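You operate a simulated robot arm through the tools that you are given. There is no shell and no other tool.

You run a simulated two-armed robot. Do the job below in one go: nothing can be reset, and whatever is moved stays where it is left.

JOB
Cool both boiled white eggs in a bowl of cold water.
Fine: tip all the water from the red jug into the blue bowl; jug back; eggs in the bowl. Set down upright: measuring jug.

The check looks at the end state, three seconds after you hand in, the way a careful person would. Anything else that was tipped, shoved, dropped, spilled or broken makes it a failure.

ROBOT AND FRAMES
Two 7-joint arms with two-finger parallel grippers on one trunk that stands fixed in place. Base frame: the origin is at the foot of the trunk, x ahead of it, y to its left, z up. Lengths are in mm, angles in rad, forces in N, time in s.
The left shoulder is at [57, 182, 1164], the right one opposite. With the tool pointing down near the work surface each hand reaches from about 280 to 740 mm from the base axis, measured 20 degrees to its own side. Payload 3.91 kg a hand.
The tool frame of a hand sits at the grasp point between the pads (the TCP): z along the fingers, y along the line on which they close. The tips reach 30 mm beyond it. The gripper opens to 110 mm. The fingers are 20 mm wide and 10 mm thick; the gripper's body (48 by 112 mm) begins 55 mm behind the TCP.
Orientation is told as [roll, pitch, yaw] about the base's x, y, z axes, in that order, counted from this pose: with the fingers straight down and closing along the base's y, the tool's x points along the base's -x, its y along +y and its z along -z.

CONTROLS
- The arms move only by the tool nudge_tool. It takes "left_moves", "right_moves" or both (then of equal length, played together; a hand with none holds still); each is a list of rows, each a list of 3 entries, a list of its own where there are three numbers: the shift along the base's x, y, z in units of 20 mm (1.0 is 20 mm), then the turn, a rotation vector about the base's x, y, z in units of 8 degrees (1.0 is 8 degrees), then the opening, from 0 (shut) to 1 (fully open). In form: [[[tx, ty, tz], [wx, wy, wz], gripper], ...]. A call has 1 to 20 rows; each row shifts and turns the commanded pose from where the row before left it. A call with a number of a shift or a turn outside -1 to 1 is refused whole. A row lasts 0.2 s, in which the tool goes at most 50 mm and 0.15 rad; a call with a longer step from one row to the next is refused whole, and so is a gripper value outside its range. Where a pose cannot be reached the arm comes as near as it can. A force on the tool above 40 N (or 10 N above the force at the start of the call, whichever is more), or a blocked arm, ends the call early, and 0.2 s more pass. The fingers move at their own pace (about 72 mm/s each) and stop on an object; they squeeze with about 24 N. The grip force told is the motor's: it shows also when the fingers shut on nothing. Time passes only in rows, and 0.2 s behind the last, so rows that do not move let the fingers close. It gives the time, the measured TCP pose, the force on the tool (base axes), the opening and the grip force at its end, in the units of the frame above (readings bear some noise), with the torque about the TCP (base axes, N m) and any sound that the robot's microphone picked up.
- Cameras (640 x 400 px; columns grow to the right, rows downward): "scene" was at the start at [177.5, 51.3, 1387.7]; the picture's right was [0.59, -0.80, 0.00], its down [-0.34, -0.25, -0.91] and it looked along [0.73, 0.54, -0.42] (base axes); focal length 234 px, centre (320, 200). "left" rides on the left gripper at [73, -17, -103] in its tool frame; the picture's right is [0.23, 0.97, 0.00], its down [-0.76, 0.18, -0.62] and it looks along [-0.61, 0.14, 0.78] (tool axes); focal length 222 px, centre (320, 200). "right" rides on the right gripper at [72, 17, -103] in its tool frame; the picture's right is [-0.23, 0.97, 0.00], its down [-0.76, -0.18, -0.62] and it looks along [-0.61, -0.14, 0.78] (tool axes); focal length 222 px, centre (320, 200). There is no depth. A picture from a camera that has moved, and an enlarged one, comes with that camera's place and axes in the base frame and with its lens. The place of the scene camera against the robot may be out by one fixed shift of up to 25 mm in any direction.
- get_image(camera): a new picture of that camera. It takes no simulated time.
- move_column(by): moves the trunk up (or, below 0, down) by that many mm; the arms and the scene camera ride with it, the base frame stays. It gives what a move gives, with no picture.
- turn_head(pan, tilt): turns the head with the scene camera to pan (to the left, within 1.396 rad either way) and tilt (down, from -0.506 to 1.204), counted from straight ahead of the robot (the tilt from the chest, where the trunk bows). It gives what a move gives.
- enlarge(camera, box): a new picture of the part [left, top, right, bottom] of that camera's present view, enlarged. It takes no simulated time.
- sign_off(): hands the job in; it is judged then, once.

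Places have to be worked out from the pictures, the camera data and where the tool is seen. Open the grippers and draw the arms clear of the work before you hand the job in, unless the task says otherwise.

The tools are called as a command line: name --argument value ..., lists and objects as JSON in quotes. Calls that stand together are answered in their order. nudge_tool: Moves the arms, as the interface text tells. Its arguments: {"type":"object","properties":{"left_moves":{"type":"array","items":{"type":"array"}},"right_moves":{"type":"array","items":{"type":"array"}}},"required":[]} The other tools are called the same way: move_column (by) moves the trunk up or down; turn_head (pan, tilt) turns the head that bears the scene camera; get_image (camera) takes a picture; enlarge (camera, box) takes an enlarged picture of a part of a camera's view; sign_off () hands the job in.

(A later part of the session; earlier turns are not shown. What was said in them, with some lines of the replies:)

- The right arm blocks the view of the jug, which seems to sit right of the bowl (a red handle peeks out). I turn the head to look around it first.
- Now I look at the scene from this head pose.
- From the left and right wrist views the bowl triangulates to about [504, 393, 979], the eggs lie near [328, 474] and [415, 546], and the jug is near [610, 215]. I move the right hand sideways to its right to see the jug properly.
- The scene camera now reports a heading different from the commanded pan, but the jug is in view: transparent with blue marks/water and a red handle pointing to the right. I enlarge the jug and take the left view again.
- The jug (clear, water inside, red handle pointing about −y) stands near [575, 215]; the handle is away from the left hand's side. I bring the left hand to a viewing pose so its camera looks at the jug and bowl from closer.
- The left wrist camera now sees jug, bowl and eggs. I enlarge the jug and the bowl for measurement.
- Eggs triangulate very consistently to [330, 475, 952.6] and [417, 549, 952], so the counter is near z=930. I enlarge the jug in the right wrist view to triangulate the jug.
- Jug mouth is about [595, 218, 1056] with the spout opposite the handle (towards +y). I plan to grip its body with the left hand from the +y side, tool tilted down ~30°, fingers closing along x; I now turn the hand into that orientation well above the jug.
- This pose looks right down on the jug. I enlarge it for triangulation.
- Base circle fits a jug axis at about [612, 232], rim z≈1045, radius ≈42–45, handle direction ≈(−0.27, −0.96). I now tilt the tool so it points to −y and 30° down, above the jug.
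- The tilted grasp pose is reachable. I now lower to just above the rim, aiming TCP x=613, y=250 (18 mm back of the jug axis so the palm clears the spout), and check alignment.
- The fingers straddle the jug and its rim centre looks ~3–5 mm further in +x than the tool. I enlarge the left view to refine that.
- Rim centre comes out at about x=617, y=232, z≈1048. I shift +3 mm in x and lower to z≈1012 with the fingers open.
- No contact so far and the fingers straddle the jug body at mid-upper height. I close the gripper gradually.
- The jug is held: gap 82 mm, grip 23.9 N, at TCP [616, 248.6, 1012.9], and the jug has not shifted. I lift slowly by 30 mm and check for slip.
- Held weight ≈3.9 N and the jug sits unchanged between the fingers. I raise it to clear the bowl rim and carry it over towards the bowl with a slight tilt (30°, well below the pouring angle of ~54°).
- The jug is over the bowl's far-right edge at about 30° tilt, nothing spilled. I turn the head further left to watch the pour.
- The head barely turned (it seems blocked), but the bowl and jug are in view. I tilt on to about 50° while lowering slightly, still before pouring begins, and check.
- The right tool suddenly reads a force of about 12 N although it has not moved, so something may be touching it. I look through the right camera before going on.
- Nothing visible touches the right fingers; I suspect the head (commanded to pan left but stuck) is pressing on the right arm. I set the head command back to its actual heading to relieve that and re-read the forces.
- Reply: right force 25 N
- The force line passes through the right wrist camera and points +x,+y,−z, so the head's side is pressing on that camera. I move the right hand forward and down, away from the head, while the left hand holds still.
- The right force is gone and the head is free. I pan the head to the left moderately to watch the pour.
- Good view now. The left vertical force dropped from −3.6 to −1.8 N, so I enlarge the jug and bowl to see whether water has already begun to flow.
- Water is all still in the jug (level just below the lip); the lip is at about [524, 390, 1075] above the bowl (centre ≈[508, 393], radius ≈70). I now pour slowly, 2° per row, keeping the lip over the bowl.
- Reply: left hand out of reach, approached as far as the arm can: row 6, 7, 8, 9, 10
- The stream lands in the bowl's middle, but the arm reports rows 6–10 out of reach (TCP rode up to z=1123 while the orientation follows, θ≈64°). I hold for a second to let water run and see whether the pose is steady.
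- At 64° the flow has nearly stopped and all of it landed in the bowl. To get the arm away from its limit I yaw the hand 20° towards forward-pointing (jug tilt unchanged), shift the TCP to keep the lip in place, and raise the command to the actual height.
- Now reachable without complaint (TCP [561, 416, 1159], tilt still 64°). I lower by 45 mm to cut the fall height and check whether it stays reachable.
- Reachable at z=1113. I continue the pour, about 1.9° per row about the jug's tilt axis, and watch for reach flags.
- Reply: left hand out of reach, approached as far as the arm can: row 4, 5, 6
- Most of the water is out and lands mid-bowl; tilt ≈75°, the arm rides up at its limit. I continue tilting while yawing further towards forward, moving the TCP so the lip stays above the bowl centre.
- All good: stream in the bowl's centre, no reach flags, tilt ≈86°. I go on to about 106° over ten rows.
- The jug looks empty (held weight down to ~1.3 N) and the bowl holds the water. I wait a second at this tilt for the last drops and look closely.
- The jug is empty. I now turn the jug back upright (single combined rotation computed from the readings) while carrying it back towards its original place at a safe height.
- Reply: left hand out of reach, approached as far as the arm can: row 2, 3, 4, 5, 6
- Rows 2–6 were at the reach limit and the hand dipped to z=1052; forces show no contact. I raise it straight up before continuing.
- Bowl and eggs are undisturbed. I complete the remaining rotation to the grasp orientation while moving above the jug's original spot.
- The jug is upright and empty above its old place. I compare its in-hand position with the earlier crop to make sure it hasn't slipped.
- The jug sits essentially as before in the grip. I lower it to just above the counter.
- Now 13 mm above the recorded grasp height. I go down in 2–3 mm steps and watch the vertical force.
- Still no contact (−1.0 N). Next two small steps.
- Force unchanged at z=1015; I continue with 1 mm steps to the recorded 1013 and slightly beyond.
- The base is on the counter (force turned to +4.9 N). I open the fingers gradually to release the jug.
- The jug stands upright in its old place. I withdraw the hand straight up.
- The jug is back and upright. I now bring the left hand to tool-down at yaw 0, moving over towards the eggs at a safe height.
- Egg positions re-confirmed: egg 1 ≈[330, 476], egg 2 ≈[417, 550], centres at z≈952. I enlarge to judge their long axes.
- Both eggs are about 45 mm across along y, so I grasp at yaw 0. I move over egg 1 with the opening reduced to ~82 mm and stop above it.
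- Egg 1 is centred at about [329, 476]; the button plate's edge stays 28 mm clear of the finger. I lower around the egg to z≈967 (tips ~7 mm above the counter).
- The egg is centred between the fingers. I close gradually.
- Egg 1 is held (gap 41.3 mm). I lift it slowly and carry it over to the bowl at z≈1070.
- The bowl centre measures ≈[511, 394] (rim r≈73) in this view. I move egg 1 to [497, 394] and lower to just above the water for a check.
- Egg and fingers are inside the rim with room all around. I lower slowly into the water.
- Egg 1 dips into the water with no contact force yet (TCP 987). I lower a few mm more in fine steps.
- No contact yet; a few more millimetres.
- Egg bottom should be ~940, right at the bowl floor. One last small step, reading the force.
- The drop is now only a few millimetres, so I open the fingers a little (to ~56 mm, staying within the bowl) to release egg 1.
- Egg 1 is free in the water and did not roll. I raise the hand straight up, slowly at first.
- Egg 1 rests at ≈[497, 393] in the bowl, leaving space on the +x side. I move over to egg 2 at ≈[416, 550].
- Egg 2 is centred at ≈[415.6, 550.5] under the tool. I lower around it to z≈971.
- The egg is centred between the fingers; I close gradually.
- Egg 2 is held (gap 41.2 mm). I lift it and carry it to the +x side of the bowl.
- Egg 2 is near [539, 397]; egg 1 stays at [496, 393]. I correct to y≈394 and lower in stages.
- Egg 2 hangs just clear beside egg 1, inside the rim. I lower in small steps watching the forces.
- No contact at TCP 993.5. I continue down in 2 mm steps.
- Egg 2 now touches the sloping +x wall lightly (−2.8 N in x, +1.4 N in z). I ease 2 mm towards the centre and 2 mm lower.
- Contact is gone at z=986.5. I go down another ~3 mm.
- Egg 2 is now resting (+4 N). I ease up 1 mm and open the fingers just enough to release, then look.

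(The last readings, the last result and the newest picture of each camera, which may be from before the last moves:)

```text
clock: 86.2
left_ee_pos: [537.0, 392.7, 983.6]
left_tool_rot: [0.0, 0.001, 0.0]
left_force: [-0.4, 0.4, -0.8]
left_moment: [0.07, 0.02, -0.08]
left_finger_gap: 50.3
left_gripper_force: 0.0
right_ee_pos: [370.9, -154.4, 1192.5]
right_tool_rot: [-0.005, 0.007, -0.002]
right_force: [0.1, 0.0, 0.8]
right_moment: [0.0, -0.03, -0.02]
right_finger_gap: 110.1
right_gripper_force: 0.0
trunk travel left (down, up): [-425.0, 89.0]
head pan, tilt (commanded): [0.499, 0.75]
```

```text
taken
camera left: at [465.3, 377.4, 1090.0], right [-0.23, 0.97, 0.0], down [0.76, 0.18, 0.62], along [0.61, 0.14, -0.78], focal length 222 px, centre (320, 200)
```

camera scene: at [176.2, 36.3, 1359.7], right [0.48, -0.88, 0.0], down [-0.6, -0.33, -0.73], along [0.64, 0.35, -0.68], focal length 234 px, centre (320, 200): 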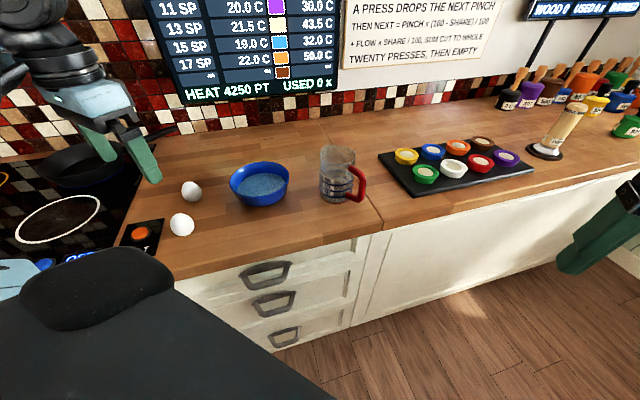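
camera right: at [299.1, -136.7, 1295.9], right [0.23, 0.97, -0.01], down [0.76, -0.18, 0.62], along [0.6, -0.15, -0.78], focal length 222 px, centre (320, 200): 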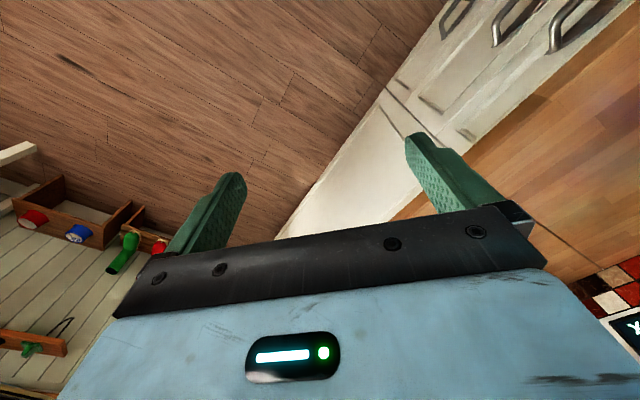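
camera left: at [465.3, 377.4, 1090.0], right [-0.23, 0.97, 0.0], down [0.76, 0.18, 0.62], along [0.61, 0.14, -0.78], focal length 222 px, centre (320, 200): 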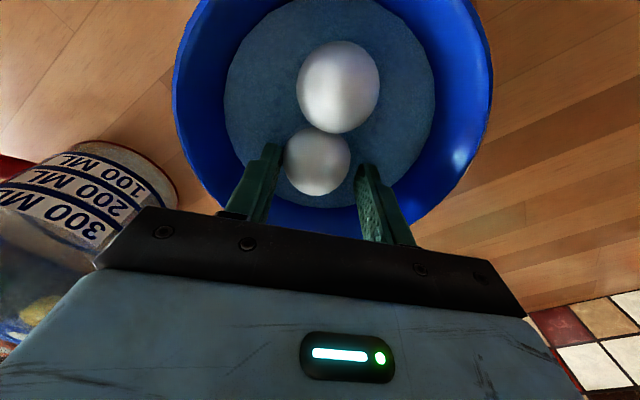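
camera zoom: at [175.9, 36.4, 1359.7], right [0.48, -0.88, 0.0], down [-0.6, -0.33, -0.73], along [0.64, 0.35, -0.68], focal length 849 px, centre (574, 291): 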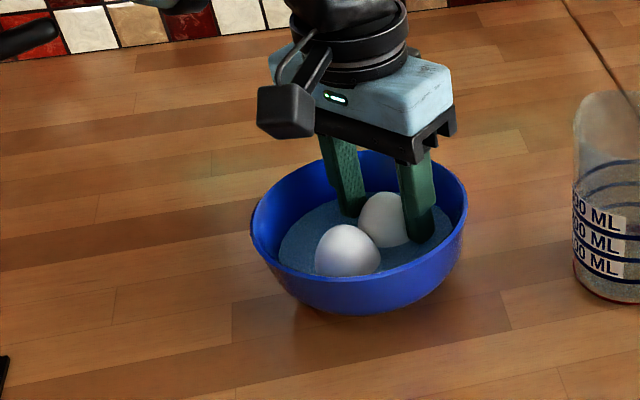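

Egg 2 is released in the water beside egg 1; the bowl seems nudged by ~3 mm by a finger. I raise the hand straight up slowly.

nudge_tool --left_moves '[[[0, 0, 0.15], [0, 0, 0], 0.46], [[0, 0, 0.3], [0, 0, 0], 0.46], [[0, 0, 0.5], [0, 0, 0], 0.46], [[0, 0, 0.8], [0, 0, 0], 0.46], [[0, 0, 0.9], [0, 0, 0], 0.46], [[0, 0, 0.9], [0, 0, 0], 0.46], [[0, 0, 0.9], [0, 0, 0], 0.6], [[0, 0, 0.9], [0, 0, 0], 0.8], [[0, 0, 0.9], [0, 0, 0], 1], [[0, 0, 0], [0, 0, 0], 1]]'

enlarge --camera "scene" --box '[180, 120, 320, 230]'

get_image --camera "left"

```text
clock: 88.3
left_ee_pos: [538.2, 394.5, 1111.5]
left_tool_rot: [0.0, 0.002, 0.001]
left_force: [0.6, 0.0, 0.5]
left_moment: [-0.01, 0.01, -0.02]
left_finger_gap: 109.8
left_gripper_force: 0.2
right_ee_pos: [370.4, -153.9, 1192.6]
right_tool_rot: [-0.005, 0.005, -0.002]
right_force: [0.3, -0.4, -0.5]
right_moment: [-0.04, 0.03, -0.04]
right_finger_gap: 110.1
right_gripper_force: 0.2
trunk travel left (down, up): [-425.0, 89.0]
head pan, tilt (commanded): [0.499, 0.75]
```

```text
3.64 times, centred on (250, 175) of scene
camera zoom: at [176.2, 36.4, 1359.7], right [0.48, -0.88, 0.0], down [-0.6, -0.33, -0.73], along [0.64, 0.35, -0.68], focal length 849 px, centre (574, 291)
```

zoom: 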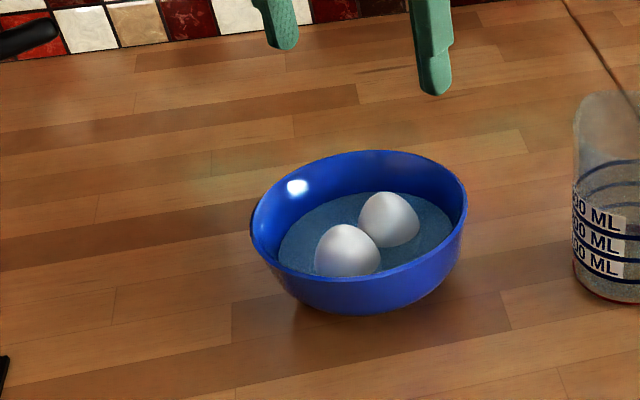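

```text
taken
camera left: at [466.3, 378.0, 1216.4], right [-0.23, 0.97, 0.0], down [0.76, 0.18, 0.62], along [0.61, 0.14, -0.78], focal length 222 px, centre (320, 200)
```

left: 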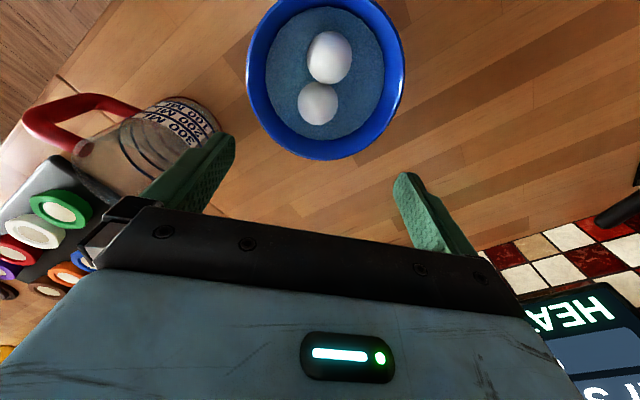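

Both eggs sit in the water in the bowl. I draw the left arm up and back to its starting area, clear of the work.

nudge_tool --left_moves '[[[0, 0, 0.9], [0, 0, 0], 1], [[0, 0, 0.9], [0, 0, 0], 1], [[-0.8, 0.2, 0.8], [0, 0, 0], 1], [[-0.9, 0.2, 0.8], [0, 0, 0], 1], [[-0.9, 0.2, 0.8], [0, 0, 0], 1], [[-0.9, 0.2, 0.8], [0, 0, 0], 1], [[-0.9, 0.2, 0.8], [0, 0, 0], 1], [[-0.9, 0.2, 0.8], [0, 0, 0], 1], [[-0.9, 0.2, 0.8], [0, 0, 0], 1], [[-0.9, 0.2, 0.8], [0, 0, 0], 1], [[-0.9, 0.2, 0.5], [0, 0, 0], 1], [[-0.9, 0.2, 0], [0, 0, 0], 1], [[-0.9, 0.2, 0], [0, 0, 0], 1], [[-0.5, 0.1, 0], [0, 0, 0], 1], [[0, 0, 0], [0, 0, 0], 1]]'

get_image --camera "scene"

get_image --camera "left"

enlarge --camera "scene" --box '[120, 120, 400, 280]'

```text
clock: 91.5
left_ee_pos: [331.1, 439.6, 1284.3]
left_tool_rot: [0.0, 0.001, -0.002]
left_force: [-1.4, -0.4, 0.3]
left_moment: [0.0, 0.02, -0.03]
left_finger_gap: 109.9
left_gripper_force: 0.0
right_ee_pos: [370.1, -154.8, 1192.9]
right_tool_rot: [-0.004, 0.005, -0.002]
right_force: [0.4, 0.4, -0.1]
right_moment: [-0.02, -0.01, 0.0]
right_finger_gap: 109.8
right_gripper_force: 0.0
trunk travel left (down, up): [-425.0, 89.0]
head pan, tilt (commanded): [0.499, 0.75]
```

```text
taken
camera scene: at [176.2, 36.2, 1359.7], right [0.48, -0.88, 0.0], down [-0.6, -0.33, -0.73], along [0.64, 0.35, -0.68], focal length 234 px, centre (320, 200)
```

scene: 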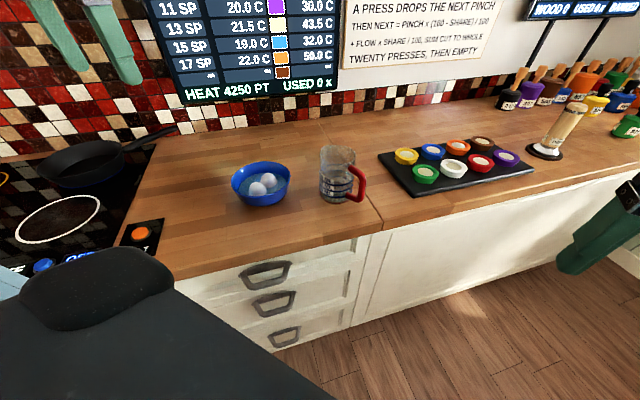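

```text
taken
camera left: at [259.9, 423.5, 1389.9], right [-0.23, 0.97, 0.0], down [0.76, 0.18, 0.62], along [0.61, 0.14, -0.78], focal length 222 px, centre (320, 200)
```

left: 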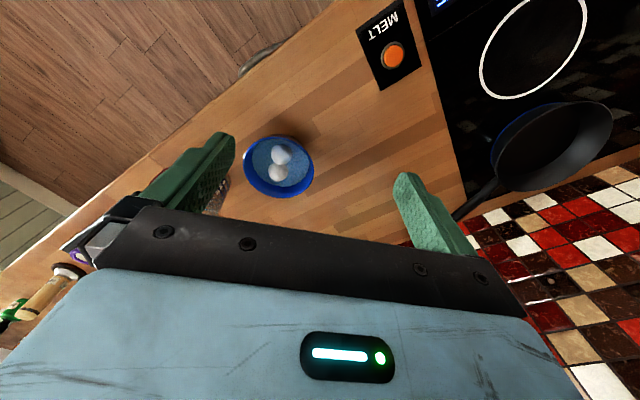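

```text
2.29 times, centred on (260, 200) of scene
camera zoom: at [176.2, 36.2, 1359.7], right [0.48, -0.88, 0.0], down [-0.6, -0.33, -0.73], along [0.64, 0.35, -0.68], focal length 534 px, centre (457, 200)
```

zoom: 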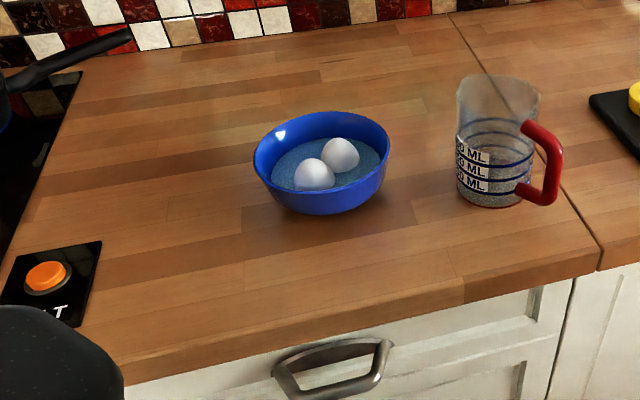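

All looks in order. I take one more close look at the jug, bowl and counter for residual water or spills.

enlarge --camera "scene" --box '[300, 130, 390, 215]'

enlarge --camera "scene" --box '[215, 145, 315, 215]'

```text
4.71 times, centred on (345, 172) of scene
camera zoom: at [176.2, 36.2, 1359.7], right [0.48, -0.88, 0.0], down [-0.6, -0.33, -0.73], along [0.64, 0.35, -0.68], focal length 1099 px, centre (202, 329)
```

zoom: 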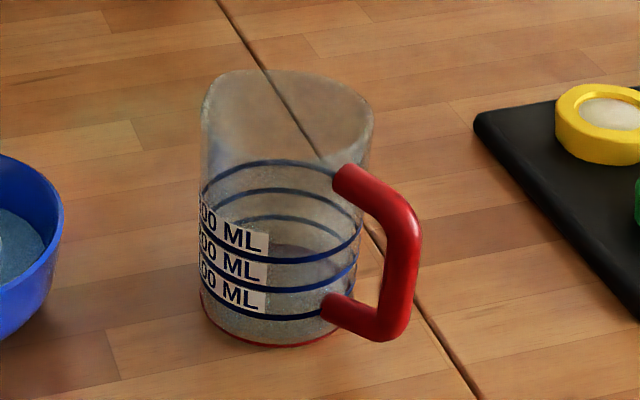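

```text
5.71 times, centred on (265, 180) of scene
camera zoom: at [176.2, 36.2, 1359.7], right [0.48, -0.88, 0.0], down [-0.6, -0.33, -0.73], along [0.64, 0.35, -0.68], focal length 1334 px, centre (634, 314)
```

zoom: 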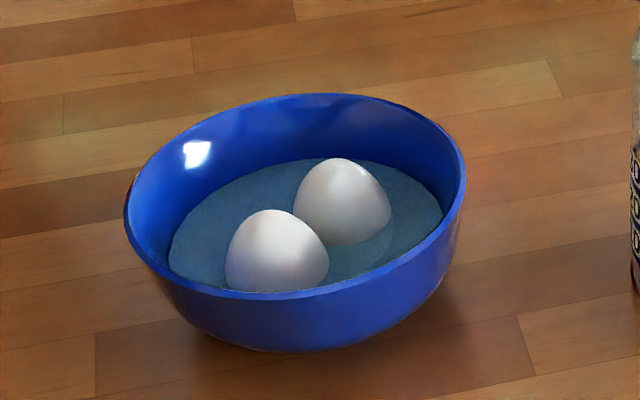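

The jug is upright and empty back in its place, both eggs lie intact in the water in the blue bowl, the counter is dry, and both grippers are open and clear. I hand the job in.

sign_off

```text
The job is handed in.
```

I handed the job in with both eggs sitting in the cold water in the blue bowl. The jug is empty and back upright where it stood.

- **Water:** all of it landed in the bowl, and I saw none on the counter. After the pour the jug looked empty and weighed about as much as an empty one.
- **Eggs:** both look intact and rest side by side, with their tops above the waterline.
- **Bowl:** a finger nudged it about 3 mm while I set the second egg down. It stayed level and nothing spilled.
- **Right arm and head:** early on, the robot's head pressed against the right wrist camera. I moved the right hand forward and down to free it, and nothing on the counter was touched.

Both grippers are open and both arms are clear of the counter. I don't have the check's verdict.
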